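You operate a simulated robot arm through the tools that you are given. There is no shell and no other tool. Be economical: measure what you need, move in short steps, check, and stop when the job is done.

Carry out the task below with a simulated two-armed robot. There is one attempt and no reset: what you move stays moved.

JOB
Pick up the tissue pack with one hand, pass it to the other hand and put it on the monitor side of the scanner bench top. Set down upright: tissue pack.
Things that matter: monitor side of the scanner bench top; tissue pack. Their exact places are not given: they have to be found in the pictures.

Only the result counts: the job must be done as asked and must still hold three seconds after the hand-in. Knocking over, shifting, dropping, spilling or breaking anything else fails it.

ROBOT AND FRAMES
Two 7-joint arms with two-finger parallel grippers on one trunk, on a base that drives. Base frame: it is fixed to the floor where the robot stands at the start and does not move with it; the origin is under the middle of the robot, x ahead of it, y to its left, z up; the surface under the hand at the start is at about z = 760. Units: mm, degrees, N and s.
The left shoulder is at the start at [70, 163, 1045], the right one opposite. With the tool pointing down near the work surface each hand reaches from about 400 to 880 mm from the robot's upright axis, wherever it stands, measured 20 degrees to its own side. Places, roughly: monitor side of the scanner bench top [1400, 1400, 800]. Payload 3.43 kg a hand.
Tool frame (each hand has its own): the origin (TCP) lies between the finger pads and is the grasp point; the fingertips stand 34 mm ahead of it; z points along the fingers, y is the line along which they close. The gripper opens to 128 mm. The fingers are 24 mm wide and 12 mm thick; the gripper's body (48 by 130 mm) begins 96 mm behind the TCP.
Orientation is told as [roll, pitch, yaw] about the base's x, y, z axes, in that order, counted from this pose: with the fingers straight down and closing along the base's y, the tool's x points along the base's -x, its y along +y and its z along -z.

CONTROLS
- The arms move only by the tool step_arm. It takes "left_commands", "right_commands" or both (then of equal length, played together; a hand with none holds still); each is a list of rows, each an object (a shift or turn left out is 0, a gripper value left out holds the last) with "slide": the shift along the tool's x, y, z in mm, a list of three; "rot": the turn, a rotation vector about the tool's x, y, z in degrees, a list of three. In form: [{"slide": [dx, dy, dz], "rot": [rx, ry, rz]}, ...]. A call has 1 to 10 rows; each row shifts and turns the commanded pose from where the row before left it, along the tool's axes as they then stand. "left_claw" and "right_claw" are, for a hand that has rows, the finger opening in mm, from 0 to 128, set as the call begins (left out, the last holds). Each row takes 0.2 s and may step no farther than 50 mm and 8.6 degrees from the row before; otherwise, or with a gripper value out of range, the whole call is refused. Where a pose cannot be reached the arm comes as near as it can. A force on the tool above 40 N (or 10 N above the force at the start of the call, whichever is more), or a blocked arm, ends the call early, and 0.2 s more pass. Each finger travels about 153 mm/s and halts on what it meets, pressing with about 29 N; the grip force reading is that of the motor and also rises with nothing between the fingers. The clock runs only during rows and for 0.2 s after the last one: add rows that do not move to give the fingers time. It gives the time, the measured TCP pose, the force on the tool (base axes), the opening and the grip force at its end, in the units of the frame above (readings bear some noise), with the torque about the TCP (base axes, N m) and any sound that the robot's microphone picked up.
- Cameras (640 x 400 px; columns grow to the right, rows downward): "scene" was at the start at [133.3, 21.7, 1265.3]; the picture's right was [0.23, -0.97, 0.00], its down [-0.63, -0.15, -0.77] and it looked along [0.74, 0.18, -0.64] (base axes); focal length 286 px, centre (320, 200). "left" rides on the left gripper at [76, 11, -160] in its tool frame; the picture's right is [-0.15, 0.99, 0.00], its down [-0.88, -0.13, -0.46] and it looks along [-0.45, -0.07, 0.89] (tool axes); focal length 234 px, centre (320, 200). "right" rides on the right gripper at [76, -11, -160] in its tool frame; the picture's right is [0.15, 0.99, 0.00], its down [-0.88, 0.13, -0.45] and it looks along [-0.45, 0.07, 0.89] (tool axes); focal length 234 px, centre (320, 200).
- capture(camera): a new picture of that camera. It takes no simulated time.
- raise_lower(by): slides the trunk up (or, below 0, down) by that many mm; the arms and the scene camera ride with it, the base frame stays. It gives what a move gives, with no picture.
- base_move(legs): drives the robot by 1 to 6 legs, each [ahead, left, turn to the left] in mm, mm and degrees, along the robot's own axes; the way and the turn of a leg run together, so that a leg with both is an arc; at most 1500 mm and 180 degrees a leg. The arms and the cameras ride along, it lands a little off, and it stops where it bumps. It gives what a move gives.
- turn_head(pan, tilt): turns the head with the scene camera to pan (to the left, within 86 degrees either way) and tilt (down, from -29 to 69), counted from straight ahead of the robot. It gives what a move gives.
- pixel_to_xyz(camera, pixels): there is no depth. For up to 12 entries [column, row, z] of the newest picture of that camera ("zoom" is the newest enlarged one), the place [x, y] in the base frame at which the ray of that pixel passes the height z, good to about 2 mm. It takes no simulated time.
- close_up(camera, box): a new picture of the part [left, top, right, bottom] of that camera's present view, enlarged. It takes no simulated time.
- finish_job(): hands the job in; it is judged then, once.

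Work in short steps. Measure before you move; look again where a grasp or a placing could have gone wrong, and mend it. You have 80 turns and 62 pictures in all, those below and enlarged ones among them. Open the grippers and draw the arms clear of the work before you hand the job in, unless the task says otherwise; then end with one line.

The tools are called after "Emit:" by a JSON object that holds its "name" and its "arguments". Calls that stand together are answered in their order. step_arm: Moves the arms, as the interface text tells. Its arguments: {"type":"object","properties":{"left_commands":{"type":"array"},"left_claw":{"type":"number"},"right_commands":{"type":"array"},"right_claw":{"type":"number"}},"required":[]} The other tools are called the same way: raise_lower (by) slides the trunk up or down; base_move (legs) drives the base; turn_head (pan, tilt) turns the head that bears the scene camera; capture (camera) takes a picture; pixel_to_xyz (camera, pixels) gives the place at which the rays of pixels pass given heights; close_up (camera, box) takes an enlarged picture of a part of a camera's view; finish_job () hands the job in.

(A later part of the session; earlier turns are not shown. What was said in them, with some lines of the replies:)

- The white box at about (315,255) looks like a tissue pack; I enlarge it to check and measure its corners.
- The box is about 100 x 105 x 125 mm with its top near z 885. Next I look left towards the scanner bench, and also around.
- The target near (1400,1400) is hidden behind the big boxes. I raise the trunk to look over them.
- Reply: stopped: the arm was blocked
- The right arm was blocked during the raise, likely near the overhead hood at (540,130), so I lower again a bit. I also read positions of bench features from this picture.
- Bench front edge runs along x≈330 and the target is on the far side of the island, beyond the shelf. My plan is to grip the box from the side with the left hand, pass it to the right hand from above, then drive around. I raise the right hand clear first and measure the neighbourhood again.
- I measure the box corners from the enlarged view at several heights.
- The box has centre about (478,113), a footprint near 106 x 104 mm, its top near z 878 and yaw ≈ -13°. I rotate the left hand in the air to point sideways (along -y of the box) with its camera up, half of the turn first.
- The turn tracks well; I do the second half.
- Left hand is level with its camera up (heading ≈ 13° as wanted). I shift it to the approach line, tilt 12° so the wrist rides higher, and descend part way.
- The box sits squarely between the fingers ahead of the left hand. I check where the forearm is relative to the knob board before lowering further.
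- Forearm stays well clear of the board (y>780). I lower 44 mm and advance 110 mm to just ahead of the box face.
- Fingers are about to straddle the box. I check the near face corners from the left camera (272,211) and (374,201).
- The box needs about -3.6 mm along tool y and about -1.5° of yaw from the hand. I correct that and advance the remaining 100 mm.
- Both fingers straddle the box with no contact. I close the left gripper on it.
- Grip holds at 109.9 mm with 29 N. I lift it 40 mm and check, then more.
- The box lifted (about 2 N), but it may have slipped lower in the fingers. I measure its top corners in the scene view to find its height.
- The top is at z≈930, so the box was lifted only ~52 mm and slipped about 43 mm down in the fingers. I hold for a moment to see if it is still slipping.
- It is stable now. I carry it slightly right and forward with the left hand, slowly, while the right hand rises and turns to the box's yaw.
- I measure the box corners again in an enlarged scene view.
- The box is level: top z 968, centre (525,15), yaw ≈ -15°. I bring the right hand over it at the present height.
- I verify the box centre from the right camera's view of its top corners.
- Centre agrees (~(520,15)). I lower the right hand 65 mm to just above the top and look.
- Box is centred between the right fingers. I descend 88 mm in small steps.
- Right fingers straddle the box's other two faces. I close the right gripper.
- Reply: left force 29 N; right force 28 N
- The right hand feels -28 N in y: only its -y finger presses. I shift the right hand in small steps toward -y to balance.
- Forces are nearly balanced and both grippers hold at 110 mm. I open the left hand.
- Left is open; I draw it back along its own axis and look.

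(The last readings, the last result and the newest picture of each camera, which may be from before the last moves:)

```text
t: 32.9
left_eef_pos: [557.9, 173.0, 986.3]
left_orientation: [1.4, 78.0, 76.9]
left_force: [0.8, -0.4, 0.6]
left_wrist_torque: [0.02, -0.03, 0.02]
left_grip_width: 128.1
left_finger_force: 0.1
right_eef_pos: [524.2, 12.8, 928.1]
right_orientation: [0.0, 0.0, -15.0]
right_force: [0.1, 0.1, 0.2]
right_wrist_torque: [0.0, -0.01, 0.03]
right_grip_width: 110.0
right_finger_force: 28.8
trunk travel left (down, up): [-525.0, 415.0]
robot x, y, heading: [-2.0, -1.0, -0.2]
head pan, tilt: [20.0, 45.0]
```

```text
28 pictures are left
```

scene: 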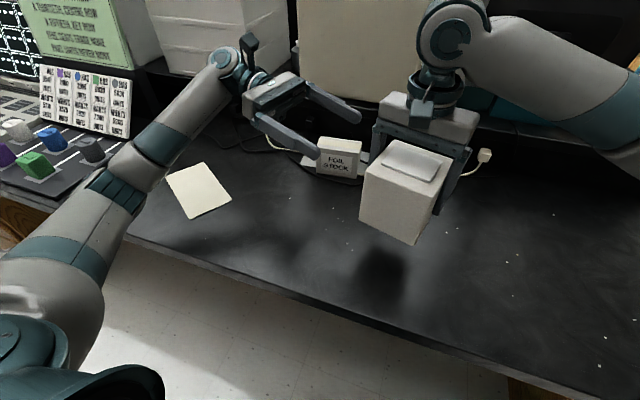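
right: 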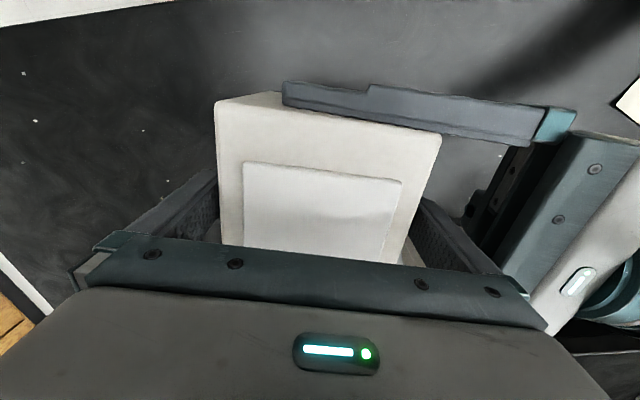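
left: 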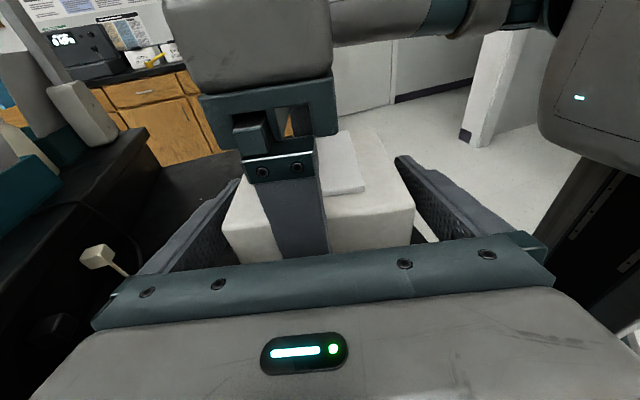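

The right hand holds the box alone, upright. I retract the left hand and begin turning it back to pointing down, for a compact drive.

Emit:
{"name": "step_arm", "arguments": {"left_commands": [{"slide": [7.6, 27.6, -25.9]}, {"slide": [7.6, 27.6, -25.9]}, {"slide": [7.6, 27.6, -25.9]}, {"slide": [7.6, 27.6, -25.9]}, {"slide": [7.6, 27.6, -25.9]}, {"rot": [0, 6, 0]}, {"rot": [0, 6, 0]}, {"rot": [-4.256, -5.353, 4.256]}, {"rot": [-4.256, -5.353, 4.256]}, {"rot": [-4.256, -5.353, 4.256]}]}}

Emit:
{"name": "step_arm", "arguments": {"left_commands": [{"rot": [-4.256, -5.353, 4.256]}, {"rot": [-4.256, -5.353, 4.256]}, {"rot": [-4.256, -5.353, 4.256]}, {"rot": [-4.256, -5.353, 4.256]}, {"rot": [-4.256, -5.353, 4.256]}, {"rot": [-4.256, -5.353, 4.256]}, {"rot": [-4.256, -5.353, 4.256]}, {"rot": [-4.256, -5.353, 4.256]}, {"rot": [-4.256, -5.353, 4.256]}, {"rot": [-4.256, -5.353, 4.256]}]}}

Emit:
{"name": "turn_head", "arguments": {"pan": -80, "tilt": 30}}

Emit:
{"name": "capture", "arguments": {"camera": "scene"}}

```text
t: 35.1
left_eef_pos: [453.9, 321.2, 1051.9]
left_orientation: [-31.3, 69.7, 31.3]
left_force: [0.0, 0.1, 0.2]
left_wrist_torque: [0.0, 0.0, -0.01]
left_grip_width: 128.3
left_finger_force: 0.0
right_eef_pos: [524.0, 11.1, 926.5]
right_orientation: [0.1, 0.0, -14.9]
right_force: [-0.4, 0.6, -0.6]
right_wrist_torque: [0.05, -0.02, 0.0]
right_grip_width: 109.9
right_finger_force: 29.7
trunk travel left (down, up): [-525.0, 415.0]
robot x, y, heading: [0.1, -2.7, -0.1]
head pan, tilt: [20.0, 45.0]
```

```text
t: 37.3
left_eef_pos: [453.4, 320.2, 1052.5]
left_orientation: [-3.9, 5.7, 2.5]
left_force: [0.4, -0.2, -0.3]
left_wrist_torque: [0.02, -0.01, 0.0]
left_grip_width: 127.8
left_finger_force: 0.1
right_eef_pos: [522.6, 14.0, 928.3]
right_orientation: [0.1, 0.0, -15.1]
right_force: [-0.5, 0.2, 0.0]
right_wrist_torque: [0.04, -0.01, 0.0]
right_grip_width: 109.8
right_finger_force: 28.9
trunk travel left (down, up): [-525.0, 415.0]
robot x, y, heading: [-2.4, 2.8, -0.1]
head pan, tilt: [20.0, 45.0]
```

```text
t: 39.0
left_eef_pos: [454.8, 321.5, 1051.4]
left_orientation: [-4.0, 5.9, 2.6]
left_force: [1.2, 1.0, -0.6]
left_wrist_torque: [-0.01, 0.02, -0.01]
left_grip_width: 128.0
left_finger_force: 0.0
right_eef_pos: [523.4, 12.9, 928.2]
right_orientation: [0.0, 0.0, -15.0]
right_force: [0.1, 0.3, 0.1]
right_wrist_torque: [0.0, -0.01, -0.03]
right_grip_width: 109.8
right_finger_force: 28.5
trunk travel left (down, up): [-525.0, 415.0]
robot x, y, heading: [-3.1, -0.1, -0.0]
head pan, tilt: [-80.0, 30.0]
```

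```text
27 pictures are left
```

scene: 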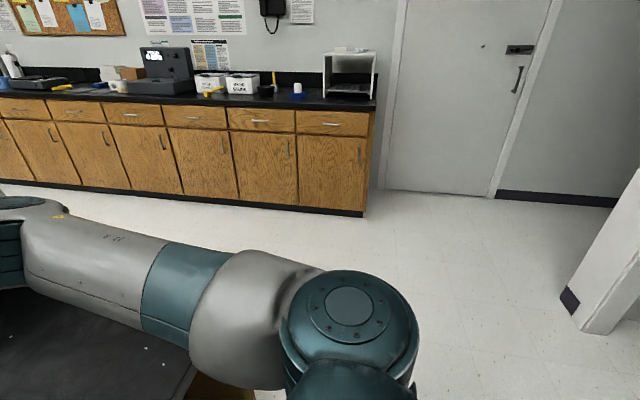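

The right side shows an aisle between the island and the oak cabinets. I measure floor points and the island's right corner.

Emit:
{"name": "pixel_to_xyz", "arguments": {"camera": "scene", "pixels": [[362, 216, 0], [100, 195, 0], [0, 182, 0], [570, 315, 0], [585, 333, 0], [195, 362, 760], [500, 198, 0], [178, 400, 760]]}}

Emit:
{"name": "turn_head", "arguments": {"pan": -40, "tilt": 40}}

Emit:
{"name": "capture", "arguments": {"camera": "scene"}}

```text
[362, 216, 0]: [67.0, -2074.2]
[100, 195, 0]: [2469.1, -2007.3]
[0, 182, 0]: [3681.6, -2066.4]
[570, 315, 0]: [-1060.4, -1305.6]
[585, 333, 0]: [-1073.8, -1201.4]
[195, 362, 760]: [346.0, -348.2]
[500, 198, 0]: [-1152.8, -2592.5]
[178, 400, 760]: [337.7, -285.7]
```

```text
t: 40.1
left_eef_pos: [454.2, 320.9, 1052.4]
left_orientation: [-4.0, 5.9, 2.5]
left_force: [-0.2, 0.5, -0.4]
left_wrist_torque: [0.0, -0.01, 0.0]
left_grip_width: 127.7
left_finger_force: 0.0
right_eef_pos: [521.8, 12.3, 927.9]
right_orientation: [0.0, 0.1, -14.9]
right_force: [0.4, 0.1, -0.1]
right_wrist_torque: [0.02, 0.01, 0.01]
right_grip_width: 109.7
right_finger_force: 28.2
trunk travel left (down, up): [-525.0, 415.0]
robot x, y, heading: [1.6, -1.1, 0.1]
head pan, tilt: [-40.0, 40.0]
```

```text
26 pictures are left
```

scene: 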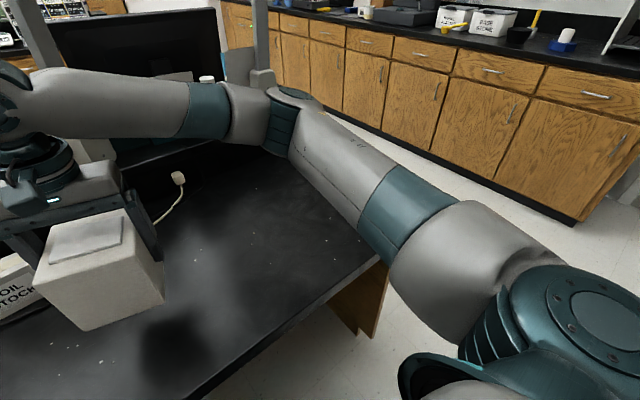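

I query the island's right edge and the monitor/shelf positions before driving.

Emit:
{"name": "pixel_to_xyz", "arguments": {"camera": "scene", "pixels": [[382, 258, 760], [335, 300, 760], [205, 398, 760], [345, 325, 0], [372, 335, 0], [262, 85, 900], [215, 60, 900], [55, 40, 1100]]}}

Emit:
{"name": "base_move", "arguments": {"legs": [[-350, 0, 0]]}}

Emit:
{"name": "turn_head", "arguments": {"pan": -25, "tilt": 25}}

Emit:
{"name": "capture", "arguments": {"camera": "scene"}}

```text
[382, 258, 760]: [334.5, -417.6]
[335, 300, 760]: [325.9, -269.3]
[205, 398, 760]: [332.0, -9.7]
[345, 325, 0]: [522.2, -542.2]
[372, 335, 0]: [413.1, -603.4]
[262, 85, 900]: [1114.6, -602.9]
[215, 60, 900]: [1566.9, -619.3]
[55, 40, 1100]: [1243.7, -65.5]
```

```text
t: 42.4
left_eef_pos: [106.6, 323.1, 1052.4]
left_orientation: [-3.9, 5.9, 2.9]
left_force: [0.0, 0.4, 0.6]
left_wrist_torque: [-0.02, -0.03, 0.0]
left_grip_width: 128.0
left_finger_force: 0.0
right_eef_pos: [177.6, 14.4, 928.2]
right_orientation: [0.0, -0.2, -14.6]
right_force: [-0.1, 0.0, -0.9]
right_wrist_torque: [0.04, -0.03, -0.01]
right_grip_width: 109.8
right_finger_force: 28.8
trunk travel left (down, up): [-525.0, 415.0]
robot x, y, heading: [-347.7, -0.9, 0.5]
head pan, tilt: [-40.0, 40.0]
```

```text
t: 43.1
left_eef_pos: [108.0, 322.9, 1052.5]
left_orientation: [-4.0, 5.8, 2.9]
left_force: [-0.3, -0.5, 0.1]
left_wrist_torque: [0.0, 0.0, 0.0]
left_grip_width: 127.9
left_finger_force: 0.0
right_eef_pos: [179.3, 14.8, 927.9]
right_orientation: [-0.1, 0.0, -14.7]
right_force: [0.3, -1.1, 0.7]
right_wrist_torque: [0.01, -0.03, -0.01]
right_grip_width: 109.9
right_finger_force: 28.7
trunk travel left (down, up): [-525.0, 415.0]
robot x, y, heading: [-345.8, -0.2, 0.5]
head pan, tilt: [-25.0, 25.0]
```

```text
25 pictures are left
```

scene: 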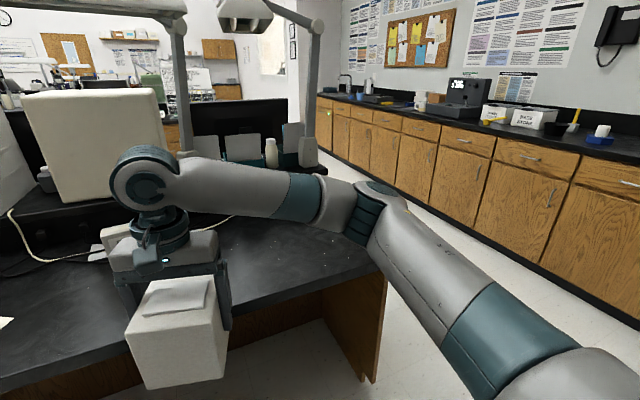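

Backed out; the aisle on the right is open. I strafe 1250 mm right, drive forward 800 mm and look again.

Emit:
{"name": "base_move", "arguments": {"legs": [[0, -1250, 0], [900, 0, 0]]}}

Emit:
{"name": "turn_head", "arguments": {"pan": 25, "tilt": 20}}

Emit:
{"name": "capture", "arguments": {"camera": "scene"}}

```text
t: 53.7
left_eef_pos: [1005.7, -908.7, 1051.9]
left_orientation: [-4.0, 5.8, 3.3]
left_force: [0.8, -0.5, 0.3]
left_wrist_torque: [-0.01, 0.0, 0.0]
left_grip_width: 128.3
left_finger_force: 0.1
right_eef_pos: [1077.7, -1216.4, 927.7]
right_orientation: [0.0, 0.0, -14.3]
right_force: [0.2, -0.2, -1.0]
right_wrist_torque: [0.01, -0.03, 0.03]
right_grip_width: 110.0
right_finger_force: 28.7
trunk travel left (down, up): [-525.0, 415.0]
robot x, y, heading: [556.9, -1236.5, 0.6]
head pan, tilt: [-25.0, 25.0]
```

```text
t: 54.9
left_eef_pos: [1005.2, -907.9, 1052.3]
left_orientation: [-4.0, 5.8, 3.3]
left_force: [-0.5, 0.2, 0.3]
left_wrist_torque: [0.02, 0.01, -0.02]
left_grip_width: 128.1
left_finger_force: 0.0
right_eef_pos: [1077.8, -1216.9, 927.7]
right_orientation: [0.0, 0.0, -14.2]
right_force: [0.4, 0.1, -1.0]
right_wrist_torque: [0.01, 0.0, 0.04]
right_grip_width: 109.6
right_finger_force: 28.7
trunk travel left (down, up): [-525.0, 415.0]
robot x, y, heading: [556.1, -1234.6, 0.8]
head pan, tilt: [25.0, 20.0]
```

```text
24 pictures are left
```

scene: 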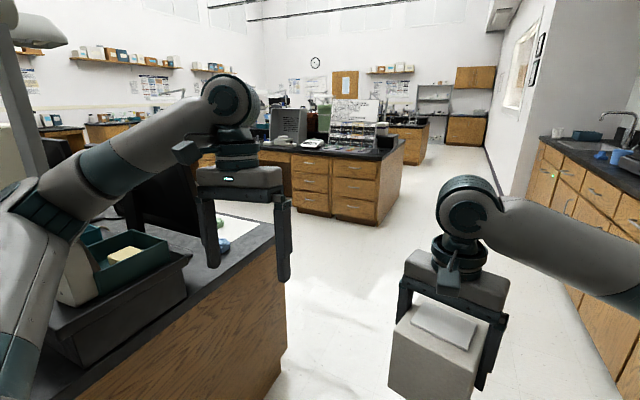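

I can see the island's far corner at (273,225) and a second island beyond; I measure the aisle between them.

Emit:
{"name": "pixel_to_xyz", "arguments": {"camera": "scene", "pixels": [[274, 224, 760], [287, 350, 0], [375, 225, 0], [296, 210, 0], [285, 152, 760], [375, 160, 760], [215, 225, 780], [540, 145, 760]]}}

Emit:
{"name": "close_up", "arguments": {"camera": "scene", "box": [40, 60, 420, 300]}}

```text
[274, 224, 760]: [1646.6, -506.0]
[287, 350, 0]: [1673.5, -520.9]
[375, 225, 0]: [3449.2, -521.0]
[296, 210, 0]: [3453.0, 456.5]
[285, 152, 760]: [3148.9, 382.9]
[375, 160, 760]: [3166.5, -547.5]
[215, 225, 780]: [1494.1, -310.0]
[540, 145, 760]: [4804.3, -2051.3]
```

```text
1.67 times, centred on (230, 180) of scene
```

zoom: 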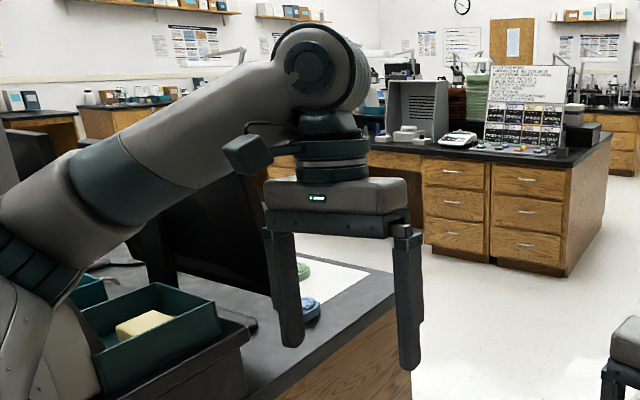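

Aisle between islands runs x 1660 to 3150. I drive to x≈2350, turn to face +y, and look down the aisle.

Emit:
{"name": "base_move", "arguments": {"legs": [[1400, 0, 0], [400, 0, 0], [0, 0, 89]]}}

Emit:
{"name": "turn_head", "arguments": {"pan": 15, "tilt": 20}}

Emit:
{"name": "capture", "arguments": {"camera": "scene"}}

```text
t: 67.6
left_eef_pos: [2004.9, -742.8, 1051.8]
left_orientation: [-4.0, 5.7, 92.1]
left_force: [0.6, 0.5, 0.0]
left_wrist_torque: [-0.02, -0.02, 0.02]
left_grip_width: 128.0
left_finger_force: 0.0
right_eef_pos: [2314.9, -676.5, 927.7]
right_orientation: [0.1, 0.0, 74.5]
right_force: [-0.1, 0.0, -2.4]
right_wrist_torque: [0.02, 0.0, 0.02]
right_grip_width: 109.8
right_finger_force: 28.3
trunk travel left (down, up): [-525.0, 415.0]
robot x, y, heading: [2323.4, -1201.2, 89.5]
head pan, tilt: [25.0, 20.0]
```

```text
t: 68.3
left_eef_pos: [2005.7, -743.6, 1052.7]
left_orientation: [-3.9, 5.7, 92.2]
left_force: [0.3, -0.7, 0.6]
left_wrist_torque: [-0.01, 0.0, 0.01]
left_grip_width: 128.2
left_finger_force: 0.0
right_eef_pos: [2314.8, -676.2, 928.0]
right_orientation: [0.0, 0.0, 74.6]
right_force: [0.3, -0.7, -2.0]
right_wrist_torque: [0.03, 0.0, -0.01]
right_grip_width: 110.1
right_finger_force: 28.9
trunk travel left (down, up): [-525.0, 415.0]
robot x, y, heading: [2324.6, -1199.9, 89.7]
head pan, tilt: [15.0, 20.0]
```

```text
22 pictures are left
```

scene: 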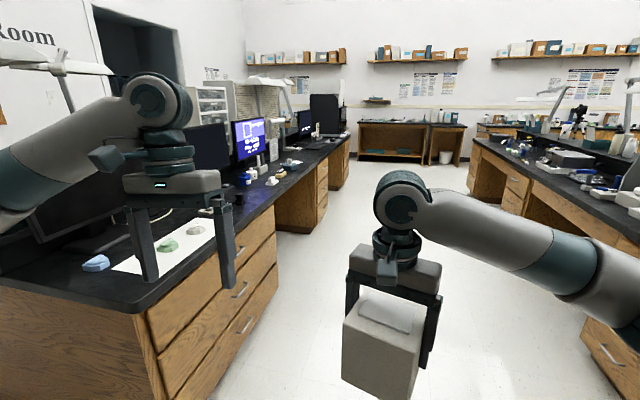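

The aisle is clear; a bench with monitors is on the left. I drive 1500 mm ahead, then look left.

Emit:
{"name": "base_move", "arguments": {"legs": [[1500, 0, 0]]}}

Emit:
{"name": "turn_head", "arguments": {"pan": 35, "tilt": 22}}

Emit:
{"name": "capture", "arguments": {"camera": "scene"}}

Emit:
{"name": "pixel_to_xyz", "arguments": {"camera": "scene", "pixels": [[320, 200, 760], [320, 260, 760], [200, 250, 760], [400, 180, 760]]}}

```text
t: 75.9
left_eef_pos: [2035.2, 799.1, 1051.4]
left_orientation: [-4.0, 5.8, 91.5]
left_force: [-0.7, 0.5, -0.4]
left_wrist_torque: [0.01, -0.02, 0.01]
left_grip_width: 127.9
left_finger_force: 0.1
right_eef_pos: [2344.8, 861.3, 927.2]
right_orientation: [0.0, 0.0, 73.9]
right_force: [-0.4, -1.0, -2.2]
right_wrist_torque: [-0.02, 0.01, 0.01]
right_grip_width: 110.2
right_finger_force: 29.2
trunk travel left (down, up): [-525.0, 415.0]
robot x, y, heading: [2345.8, 337.4, 88.7]
head pan, tilt: [15.0, 20.0]
```

```text
t: 76.8
left_eef_pos: [2034.2, 797.9, 1052.3]
left_orientation: [-4.0, 5.8, 91.5]
left_force: [0.1, 0.1, 0.6]
left_wrist_torque: [-0.01, 0.01, 0.0]
left_grip_width: 127.9
left_finger_force: 0.1
right_eef_pos: [2345.1, 860.6, 927.5]
right_orientation: [-0.1, 0.0, 73.7]
right_force: [0.3, -0.7, -1.6]
right_wrist_torque: [0.04, -0.01, 0.01]
right_grip_width: 109.9
right_finger_force: 28.7
trunk travel left (down, up): [-525.0, 415.0]
robot x, y, heading: [2345.2, 336.4, 88.8]
head pan, tilt: [35.0, 22.0]
```

```text
21 pictures are left
```

scene: 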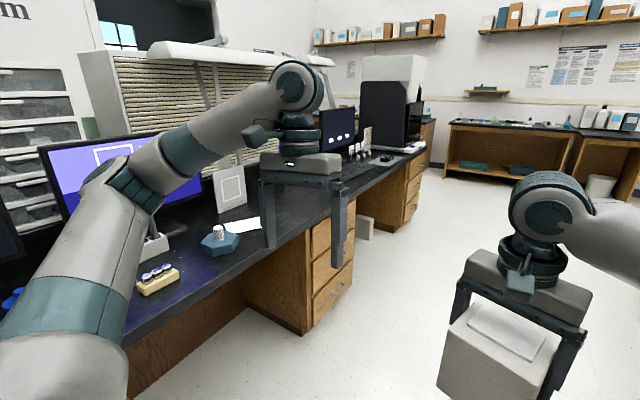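

```text
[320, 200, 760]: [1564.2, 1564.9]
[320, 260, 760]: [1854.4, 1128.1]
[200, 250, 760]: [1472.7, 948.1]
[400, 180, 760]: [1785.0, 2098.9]
```

The bench with a monitor and a dark scanner-like device is ahead left. I drive 950 mm further and turn left to face it.

Emit:
{"name": "base_move", "arguments": {"legs": [[950, 0, 0], [0, 0, 90]]}}

Emit:
{"name": "turn_head", "arguments": {"pan": 0, "tilt": 30}}

Emit:
{"name": "capture", "arguments": {"camera": "scene"}}

```text
t: 85.6
left_eef_pos: [1906.3, 972.7, 1052.1]
left_orientation: [-3.9, 5.8, -177.6]
left_force: [0.4, 0.4, 0.1]
left_wrist_torque: [0.03, 0.03, -0.04]
left_grip_width: 127.7
left_finger_force: 0.1
right_eef_pos: [1836.9, 1282.9, 928.3]
right_orientation: [0.0, -0.1, 164.9]
right_force: [-0.5, -0.5, -0.8]
right_wrist_torque: [-0.03, -0.02, 0.02]
right_grip_width: 109.8
right_finger_force: 29.0
trunk travel left (down, up): [-525.0, 415.0]
robot x, y, heading: [2362.9, 1291.8, 180.0]
head pan, tilt: [35.0, 22.0]
```

```text
t: 86.6
left_eef_pos: [1906.0, 972.8, 1052.8]
left_orientation: [-4.0, 5.8, -177.4]
left_force: [-0.4, -0.2, 0.7]
left_wrist_torque: [-0.01, 0.0, 0.01]
left_grip_width: 127.9
left_finger_force: 0.0
right_eef_pos: [1835.4, 1283.0, 927.9]
right_orientation: [-0.1, 0.0, 164.9]
right_force: [0.6, -1.0, -3.2]
right_wrist_torque: [0.01, 0.0, 0.01]
right_grip_width: 109.7
right_finger_force: 28.9
trunk travel left (down, up): [-525.0, 415.0]
robot x, y, heading: [2361.3, 1297.6, 180.0]
head pan, tilt: [0.0, 30.0]
```

```text
20 pictures are left
```

scene: 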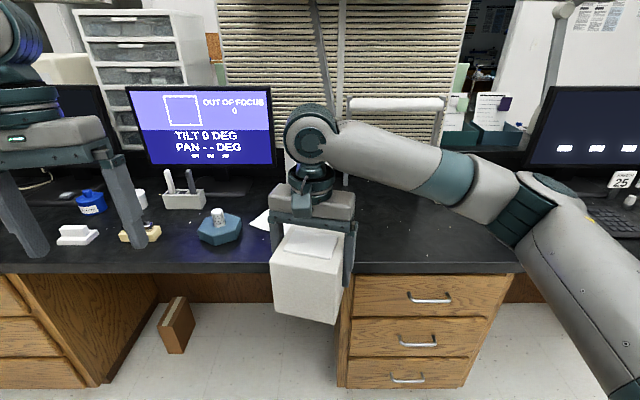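

Target area around pixel (351,196) lies between the "OUT OF FOCUS" monitor and the right monitor, partly hidden by my arm. I enlarge it.

Emit:
{"name": "close_up", "arguments": {"camera": "scene", "box": [180, 80, 640, 300]}}

Emit:
{"name": "turn_head", "arguments": {"pan": -45, "tilt": 25}}

Emit:
{"name": "capture", "arguments": {"camera": "scene"}}

```text
1.39 times, centred on (410, 190) of scene
```

zoom: 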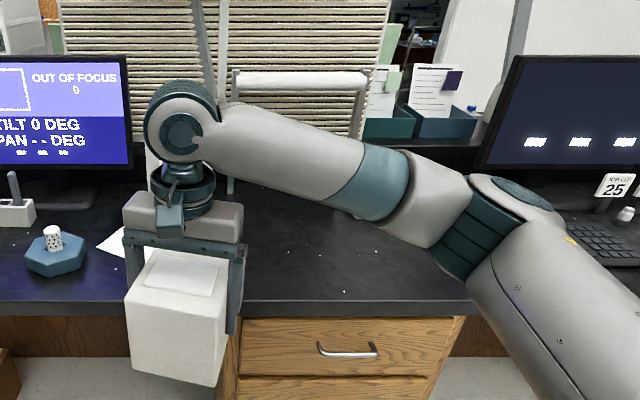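

```text
t: 87.7
left_eef_pos: [1906.2, 973.5, 1051.2]
left_orientation: [-4.0, 5.8, -177.6]
left_force: [-0.7, -0.1, 0.3]
left_wrist_torque: [0.01, -0.01, 0.02]
left_grip_width: 128.1
left_finger_force: 0.0
right_eef_pos: [1835.3, 1282.5, 927.5]
right_orientation: [0.0, 0.0, 164.9]
right_force: [0.4, -0.8, -1.8]
right_wrist_torque: [0.01, 0.02, 0.0]
right_grip_width: 109.9
right_finger_force: 29.0
trunk travel left (down, up): [-525.0, 415.0]
robot x, y, heading: [2357.6, 1292.1, 179.8]
head pan, tilt: [-45.0, 25.0]
```

```text
18 pictures are left
```

scene: 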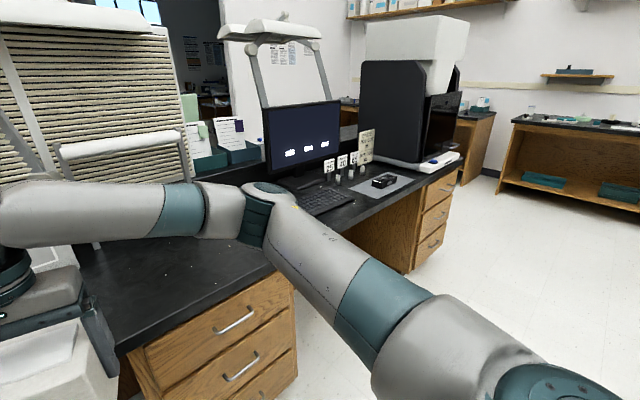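

The scanner (black device) and its monitor sit further right; the empty bench area left of the keyboard is near (1400,1400). I measure positions.

Emit:
{"name": "pixel_to_xyz", "arguments": {"camera": "scene", "pixels": [[300, 185, 760], [310, 215, 760], [275, 205, 760], [200, 225, 760], [120, 350, 760], [290, 262, 760], [165, 170, 760], [400, 180, 760], [80, 255, 760], [190, 185, 760]]}}

```text
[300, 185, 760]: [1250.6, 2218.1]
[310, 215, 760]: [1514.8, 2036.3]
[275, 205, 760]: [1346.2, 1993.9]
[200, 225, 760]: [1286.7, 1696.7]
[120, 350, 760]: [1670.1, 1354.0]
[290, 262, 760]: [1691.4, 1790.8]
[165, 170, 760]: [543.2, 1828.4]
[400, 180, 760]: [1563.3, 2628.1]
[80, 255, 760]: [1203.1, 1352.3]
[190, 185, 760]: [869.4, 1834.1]
```

I strafe 120 mm right so the box lines up with y≈1400 and check the neighbours on the left.

Emit:
{"name": "base_move", "arguments": {"legs": [[0, -120, 0]]}}

Emit:
{"name": "turn_head", "arguments": {"pan": 5, "tilt": 35}}

Emit:
{"name": "capture", "arguments": {"camera": "scene"}}

```text
t: 89.0
left_eef_pos: [1905.8, 1092.8, 1052.8]
left_orientation: [-3.9, 5.8, -177.5]
left_force: [0.4, 0.1, 0.2]
left_wrist_torque: [-0.01, 0.02, 0.0]
left_grip_width: 128.0
left_finger_force: 0.1
right_eef_pos: [1836.9, 1401.1, 927.5]
right_orientation: [-0.1, 0.0, 164.9]
right_force: [0.4, 0.2, -1.3]
right_wrist_torque: [-0.03, 0.03, 0.0]
right_grip_width: 109.6
right_finger_force: 29.1
trunk travel left (down, up): [-525.0, 415.0]
robot x, y, heading: [2357.1, 1412.1, 180.2]
head pan, tilt: [-45.0, 25.0]
```

```text
t: 90.2
left_eef_pos: [1906.3, 1091.3, 1052.4]
left_orientation: [-4.0, 5.8, -177.3]
left_force: [0.3, -0.8, -0.3]
left_wrist_torque: [0.03, 0.01, 0.01]
left_grip_width: 128.1
left_finger_force: 0.0
right_eef_pos: [1836.9, 1401.1, 926.9]
right_orientation: [0.0, 0.0, 165.0]
right_force: [0.1, 0.1, -2.4]
right_wrist_torque: [0.02, 0.04, 0.01]
right_grip_width: 109.7
right_finger_force: 29.2
trunk travel left (down, up): [-525.0, 415.0]
robot x, y, heading: [2361.4, 1415.4, 179.9]
head pan, tilt: [5.0, 35.0]
```

```text
17 pictures are left
```

scene: 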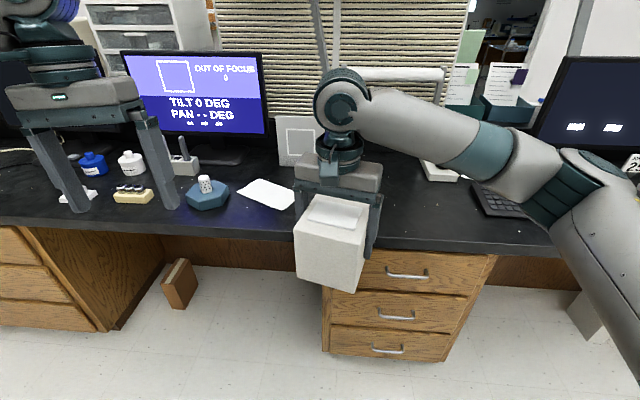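

I measure the paper, the standing plate, the lamp foot and the keyboard around the target.

Emit:
{"name": "pixel_to_xyz", "arguments": {"camera": "scene", "pixels": [[250, 180, 760], [280, 210, 760], [297, 195, 760], [281, 165, 760], [325, 163, 760], [422, 165, 760], [428, 181, 760], [457, 180, 760], [475, 185, 760], [490, 214, 760], [400, 245, 760], [208, 208, 760]]}}

```text
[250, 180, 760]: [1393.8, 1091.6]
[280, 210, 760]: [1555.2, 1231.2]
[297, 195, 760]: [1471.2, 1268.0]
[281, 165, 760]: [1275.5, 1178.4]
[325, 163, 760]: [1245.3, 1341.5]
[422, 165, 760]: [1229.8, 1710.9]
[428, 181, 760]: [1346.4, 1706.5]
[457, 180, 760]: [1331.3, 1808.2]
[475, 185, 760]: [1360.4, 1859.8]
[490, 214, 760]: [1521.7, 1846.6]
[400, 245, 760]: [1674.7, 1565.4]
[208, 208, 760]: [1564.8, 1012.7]
```

The spot (1430,1430) is clear: paper ends at y 1268, plate at x<1276, lamp foot starts at y 1705. I drive 310 mm forward.

Emit:
{"name": "base_move", "arguments": {"legs": [[310, 0, 0]]}}

Emit:
{"name": "capture", "arguments": {"camera": "scene"}}

Emit:
{"name": "capture", "arguments": {"camera": "right"}}

```text
t: 92.2
left_eef_pos: [1593.2, 1095.9, 1052.3]
left_orientation: [-4.0, 5.9, -177.7]
left_force: [-0.3, -0.4, -0.2]
left_wrist_torque: [0.02, -0.04, -0.01]
left_grip_width: 127.8
left_finger_force: 0.1
right_eef_pos: [1525.2, 1404.8, 927.6]
right_orientation: [0.1, 0.0, 164.7]
right_force: [-1.1, -0.3, -2.5]
right_wrist_torque: [0.0, 0.0, 0.02]
right_grip_width: 110.0
right_finger_force: 29.5
trunk travel left (down, up): [-525.0, 415.0]
robot x, y, heading: [2048.8, 1417.4, 179.6]
head pan, tilt: [5.0, 35.0]
```

```text
16 pictures are left
```

scene: 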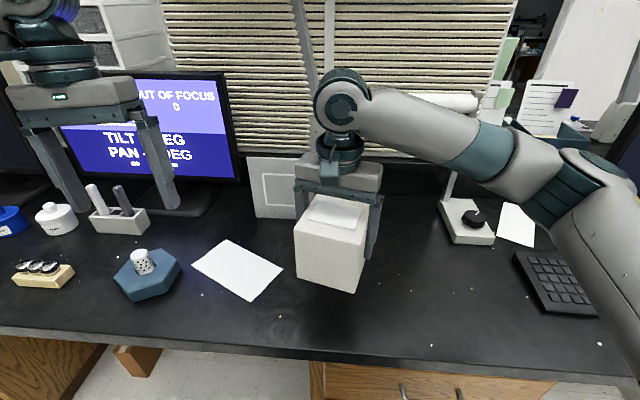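

```text
15 pictures are left
```

right: 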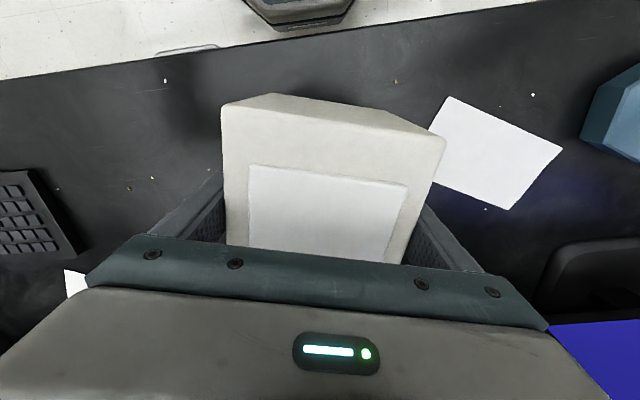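

The area around the box is free. I move the hand 72 mm forward and 35 mm right, then lower 70 mm.

Emit:
{"name": "step_arm", "arguments": {"right_commands": [{"slide": [-26.2, -4.9, 0]}, {"slide": [-26.2, -4.9, 0]}, {"slide": [-26.2, -4.9, 0]}, {"slide": [0, 0, 20]}, {"slide": [0, 0, 20]}, {"slide": [0, 0, 20]}, {"slide": [0, 0, 12]}, {}]}}

Emit:
{"name": "capture", "arguments": {"camera": "scene"}}

```text
t: 94.0
left_eef_pos: [1592.7, 1095.2, 1052.1]
left_orientation: [-4.0, 5.9, -177.7]
left_force: [-0.8, 0.4, 0.2]
left_wrist_torque: [-0.04, -0.03, 0.01]
left_grip_width: 127.9
left_finger_force: 0.1
right_eef_pos: [1453.6, 1438.3, 856.6]
right_orientation: [-0.1, 0.0, 164.7]
right_force: [-0.2, -0.1, -2.6]
right_wrist_torque: [0.0, 0.03, 0.03]
right_grip_width: 109.8
right_finger_force: 29.2
trunk travel left (down, up): [-525.0, 415.0]
robot x, y, heading: [2050.3, 1416.5, 179.7]
head pan, tilt: [5.0, 35.0]
```

```text
14 pictures are left
```

scene: 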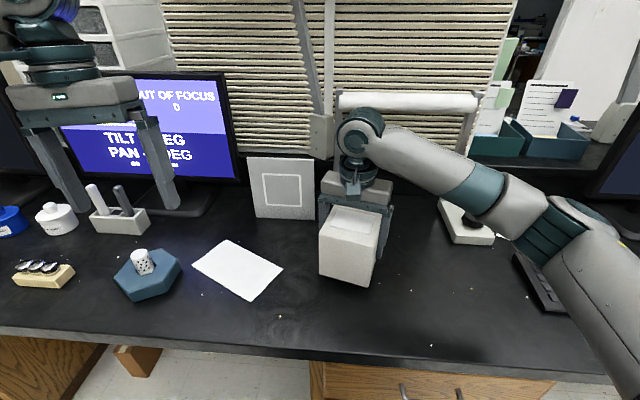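

Still clear of everything. I lower in 3 mm steps, watching for contact.

Emit:
{"name": "step_arm", "arguments": {"right_commands": [{"slide": [0, 0, 4]}, {"slide": [0, 0, 4]}, {"slide": [0, 0, 3]}, {"slide": [0, 0, 3]}, {"slide": [0, 0, 2]}, {}]}}

Emit:
{"name": "close_up", "arguments": {"camera": "scene", "box": [290, 180, 430, 310]}}

```text
t: 95.5
left_eef_pos: [1592.0, 1095.8, 1052.0]
left_orientation: [-3.9, 5.8, -177.7]
left_force: [0.2, 0.2, -0.3]
left_wrist_torque: [0.01, -0.01, 0.0]
left_grip_width: 128.0
left_finger_force: 0.1
right_eef_pos: [1453.8, 1438.5, 840.4]
right_orientation: [-0.1, -0.1, 164.6]
right_force: [0.3, 0.0, -1.7]
right_wrist_torque: [0.01, 0.04, 0.02]
right_grip_width: 109.9
right_finger_force: 29.4
trunk travel left (down, up): [-525.0, 415.0]
robot x, y, heading: [2050.2, 1412.3, 179.6]
head pan, tilt: [5.0, 35.0]
```

```text
3.08 times, centred on (360, 245) of scene
```

zoom: 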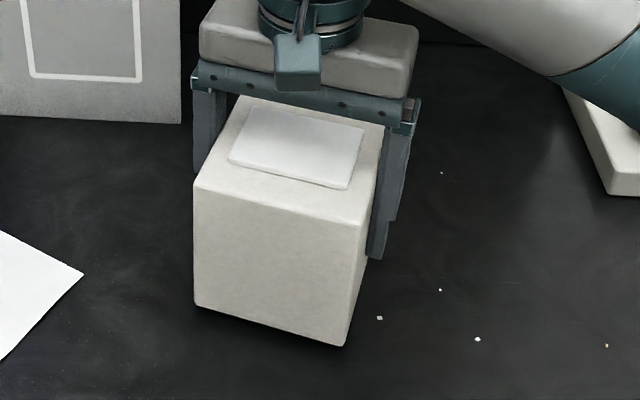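

Close to the surface but no contact yet. I continue in 1.5 mm steps.

Emit:
{"name": "step_arm", "arguments": {"right_commands": [{"slide": [0, 0, 1.5]}, {"slide": [0, 0, 1.5]}, {"slide": [0, 0, 1]}, {}]}}

```text
t: 96.5
left_eef_pos: [1592.7, 1095.4, 1052.2]
left_orientation: [-4.0, 5.8, -177.7]
left_force: [0.7, -0.1, 0.2]
left_wrist_torque: [0.02, -0.01, 0.01]
left_grip_width: 127.9
left_finger_force: 0.1
right_eef_pos: [1453.3, 1441.1, 835.9]
right_orientation: [0.0, 0.0, 164.7]
right_force: [-0.1, 0.0, -2.0]
right_wrist_torque: [0.01, 0.03, -0.01]
right_grip_width: 109.7
right_finger_force: 28.5
trunk travel left (down, up): [-525.0, 415.0]
robot x, y, heading: [2052.3, 1415.6, 179.7]
head pan, tilt: [5.0, 35.0]
```

Emit:
{"name": "step_arm", "arguments": {"right_commands": [{"slide": [0, 0, 1]}, {"slide": [0, 0, 1]}, {"slide": [0, 0, 1]}, {"slide": [0, 0, 1]}, {}]}}

Emit:
{"name": "close_up", "arguments": {"camera": "scene", "box": [290, 180, 430, 310]}}

```text
t: 97.7
left_eef_pos: [1593.5, 1095.2, 1052.6]
left_orientation: [-4.0, 5.8, -177.7]
left_force: [0.5, 0.0, 0.8]
left_wrist_torque: [0.01, 0.0, 0.0]
left_grip_width: 128.1
left_finger_force: 0.1
right_eef_pos: [1452.9, 1440.1, 832.3]
right_orientation: [0.0, -0.1, 164.6]
right_force: [-0.8, 2.0, 7.5]
right_wrist_torque: [0.43, -0.53, 0.16]
right_grip_width: 109.5
right_finger_force: 28.7
trunk travel left (down, up): [-525.0, 415.0]
robot x, y, heading: [2047.2, 1411.0, 179.5]
head pan, tilt: [5.0, 35.0]
```

```text
3.08 times, centred on (360, 245) of scene
```

zoom: 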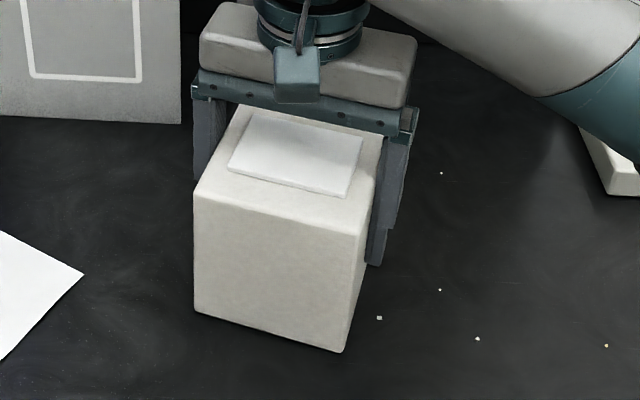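

Force rose to +7.5 N: the box stands on the bench. I open the right hand and rise straight up.

Emit:
{"name": "step_arm", "arguments": {"right_commands": [{}, {}, {}], "right_claw": 128}}

Emit:
{"name": "step_arm", "arguments": {"right_commands": [{"slide": [0, 0, -15]}, {"slide": [0, 0, -30]}, {"slide": [0, 0, -35]}, {"slide": [0, 0, -35]}, {"slide": [20, 0, -20]}, {"slide": [35, 0, 0]}, {"slide": [40, 0, 0]}, {"slide": [40, 0, 0]}, {}]}}

Emit:
{"name": "capture", "arguments": {"camera": "scene"}}

```text
t: 98.5
left_eef_pos: [1592.9, 1096.1, 1052.6]
left_orientation: [-4.0, 5.8, -177.7]
left_force: [-0.2, 0.6, -0.6]
left_wrist_torque: [-0.02, -0.02, 0.0]
left_grip_width: 128.0
left_finger_force: 0.1
right_eef_pos: [1453.2, 1438.0, 831.6]
right_orientation: [0.0, -0.1, 164.7]
right_force: [0.2, 0.3, -0.2]
right_wrist_torque: [0.02, 0.01, -0.01]
right_grip_width: 127.7
right_finger_force: 0.1
trunk travel left (down, up): [-525.0, 415.0]
robot x, y, heading: [2049.0, 1413.4, 179.5]
head pan, tilt: [5.0, 35.0]
```

```text
t: 100.5
left_eef_pos: [1591.6, 1095.7, 1051.1]
left_orientation: [-4.0, 5.9, -177.7]
left_force: [-1.1, -0.2, -1.4]
left_wrist_torque: [0.0, -0.05, -0.01]
left_grip_width: 128.5
left_finger_force: 0.0
right_eef_pos: [1584.9, 1404.8, 966.6]
right_orientation: [-0.1, 0.0, 164.7]
right_force: [-0.6, 0.3, -0.1]
right_wrist_torque: [-0.03, -0.02, 0.03]
right_grip_width: 128.0
right_finger_force: 0.0
trunk travel left (down, up): [-525.0, 415.0]
robot x, y, heading: [2052.6, 1412.6, 179.9]
head pan, tilt: [5.0, 35.0]
```

```text
11 pictures are left
```

scene: 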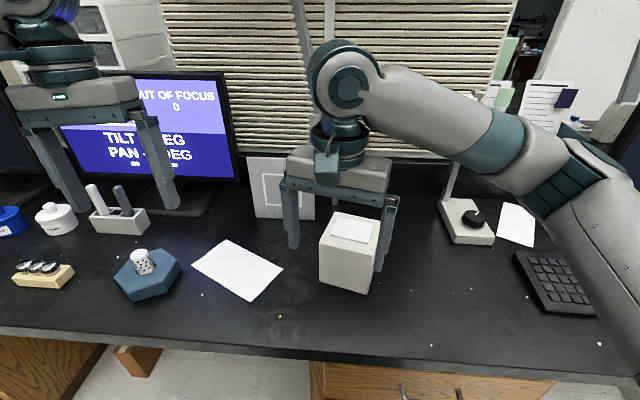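

The tissue pack stands upright on its own and nothing else moved. I back the robot off 300 mm to draw the arms clear and check once more.

Emit:
{"name": "base_move", "arguments": {"legs": [[-300, 0, 0]]}}

Emit:
{"name": "capture", "arguments": {"camera": "scene"}}

```text
t: 102.5
left_eef_pos: [1895.9, 1093.9, 1052.6]
left_orientation: [-4.1, 5.8, -177.7]
left_force: [-0.8, -0.3, 0.3]
left_wrist_torque: [0.01, -0.01, 0.01]
left_grip_width: 128.2
left_finger_force: 0.1
right_eef_pos: [1887.1, 1403.1, 967.3]
right_orientation: [0.0, -0.1, 164.7]
right_force: [0.9, 0.1, 0.6]
right_wrist_torque: [-0.04, 0.05, -0.01]
right_grip_width: 127.9
right_finger_force: 0.1
trunk travel left (down, up): [-525.0, 415.0]
robot x, y, heading: [2350.4, 1409.0, 179.9]
head pan, tilt: [5.0, 35.0]
```

```text
10 pictures are left
```

scene: 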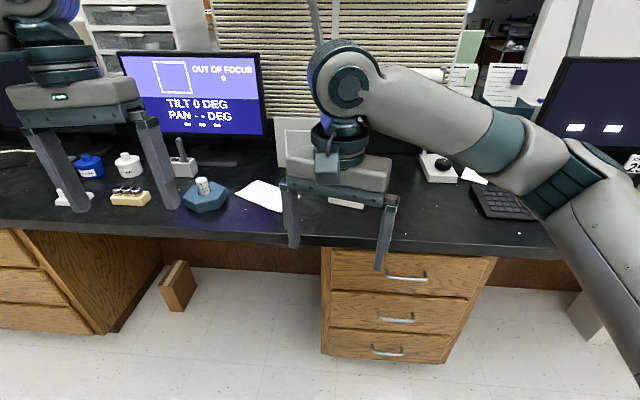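

The box's lower front edge shows at (346,203) exactly where it was set, and the grippers are open and clear. I hand the job in.

Emit:
{"name": "finish_job", "arguments": {}}

```text
The job is handed in.
```

I picked up the tissue pack with the left hand, passed it to the right hand, and set it upright on the scanner bench top at about (1450, 1440). That is about 60 mm from the rough place given for the monitor side. Both grippers are open and clear. Two things to know: the right arm was blocked once while I raised the trunk early on, and in the last picture my gripper hid most of the pack, though it was standing upright after release.
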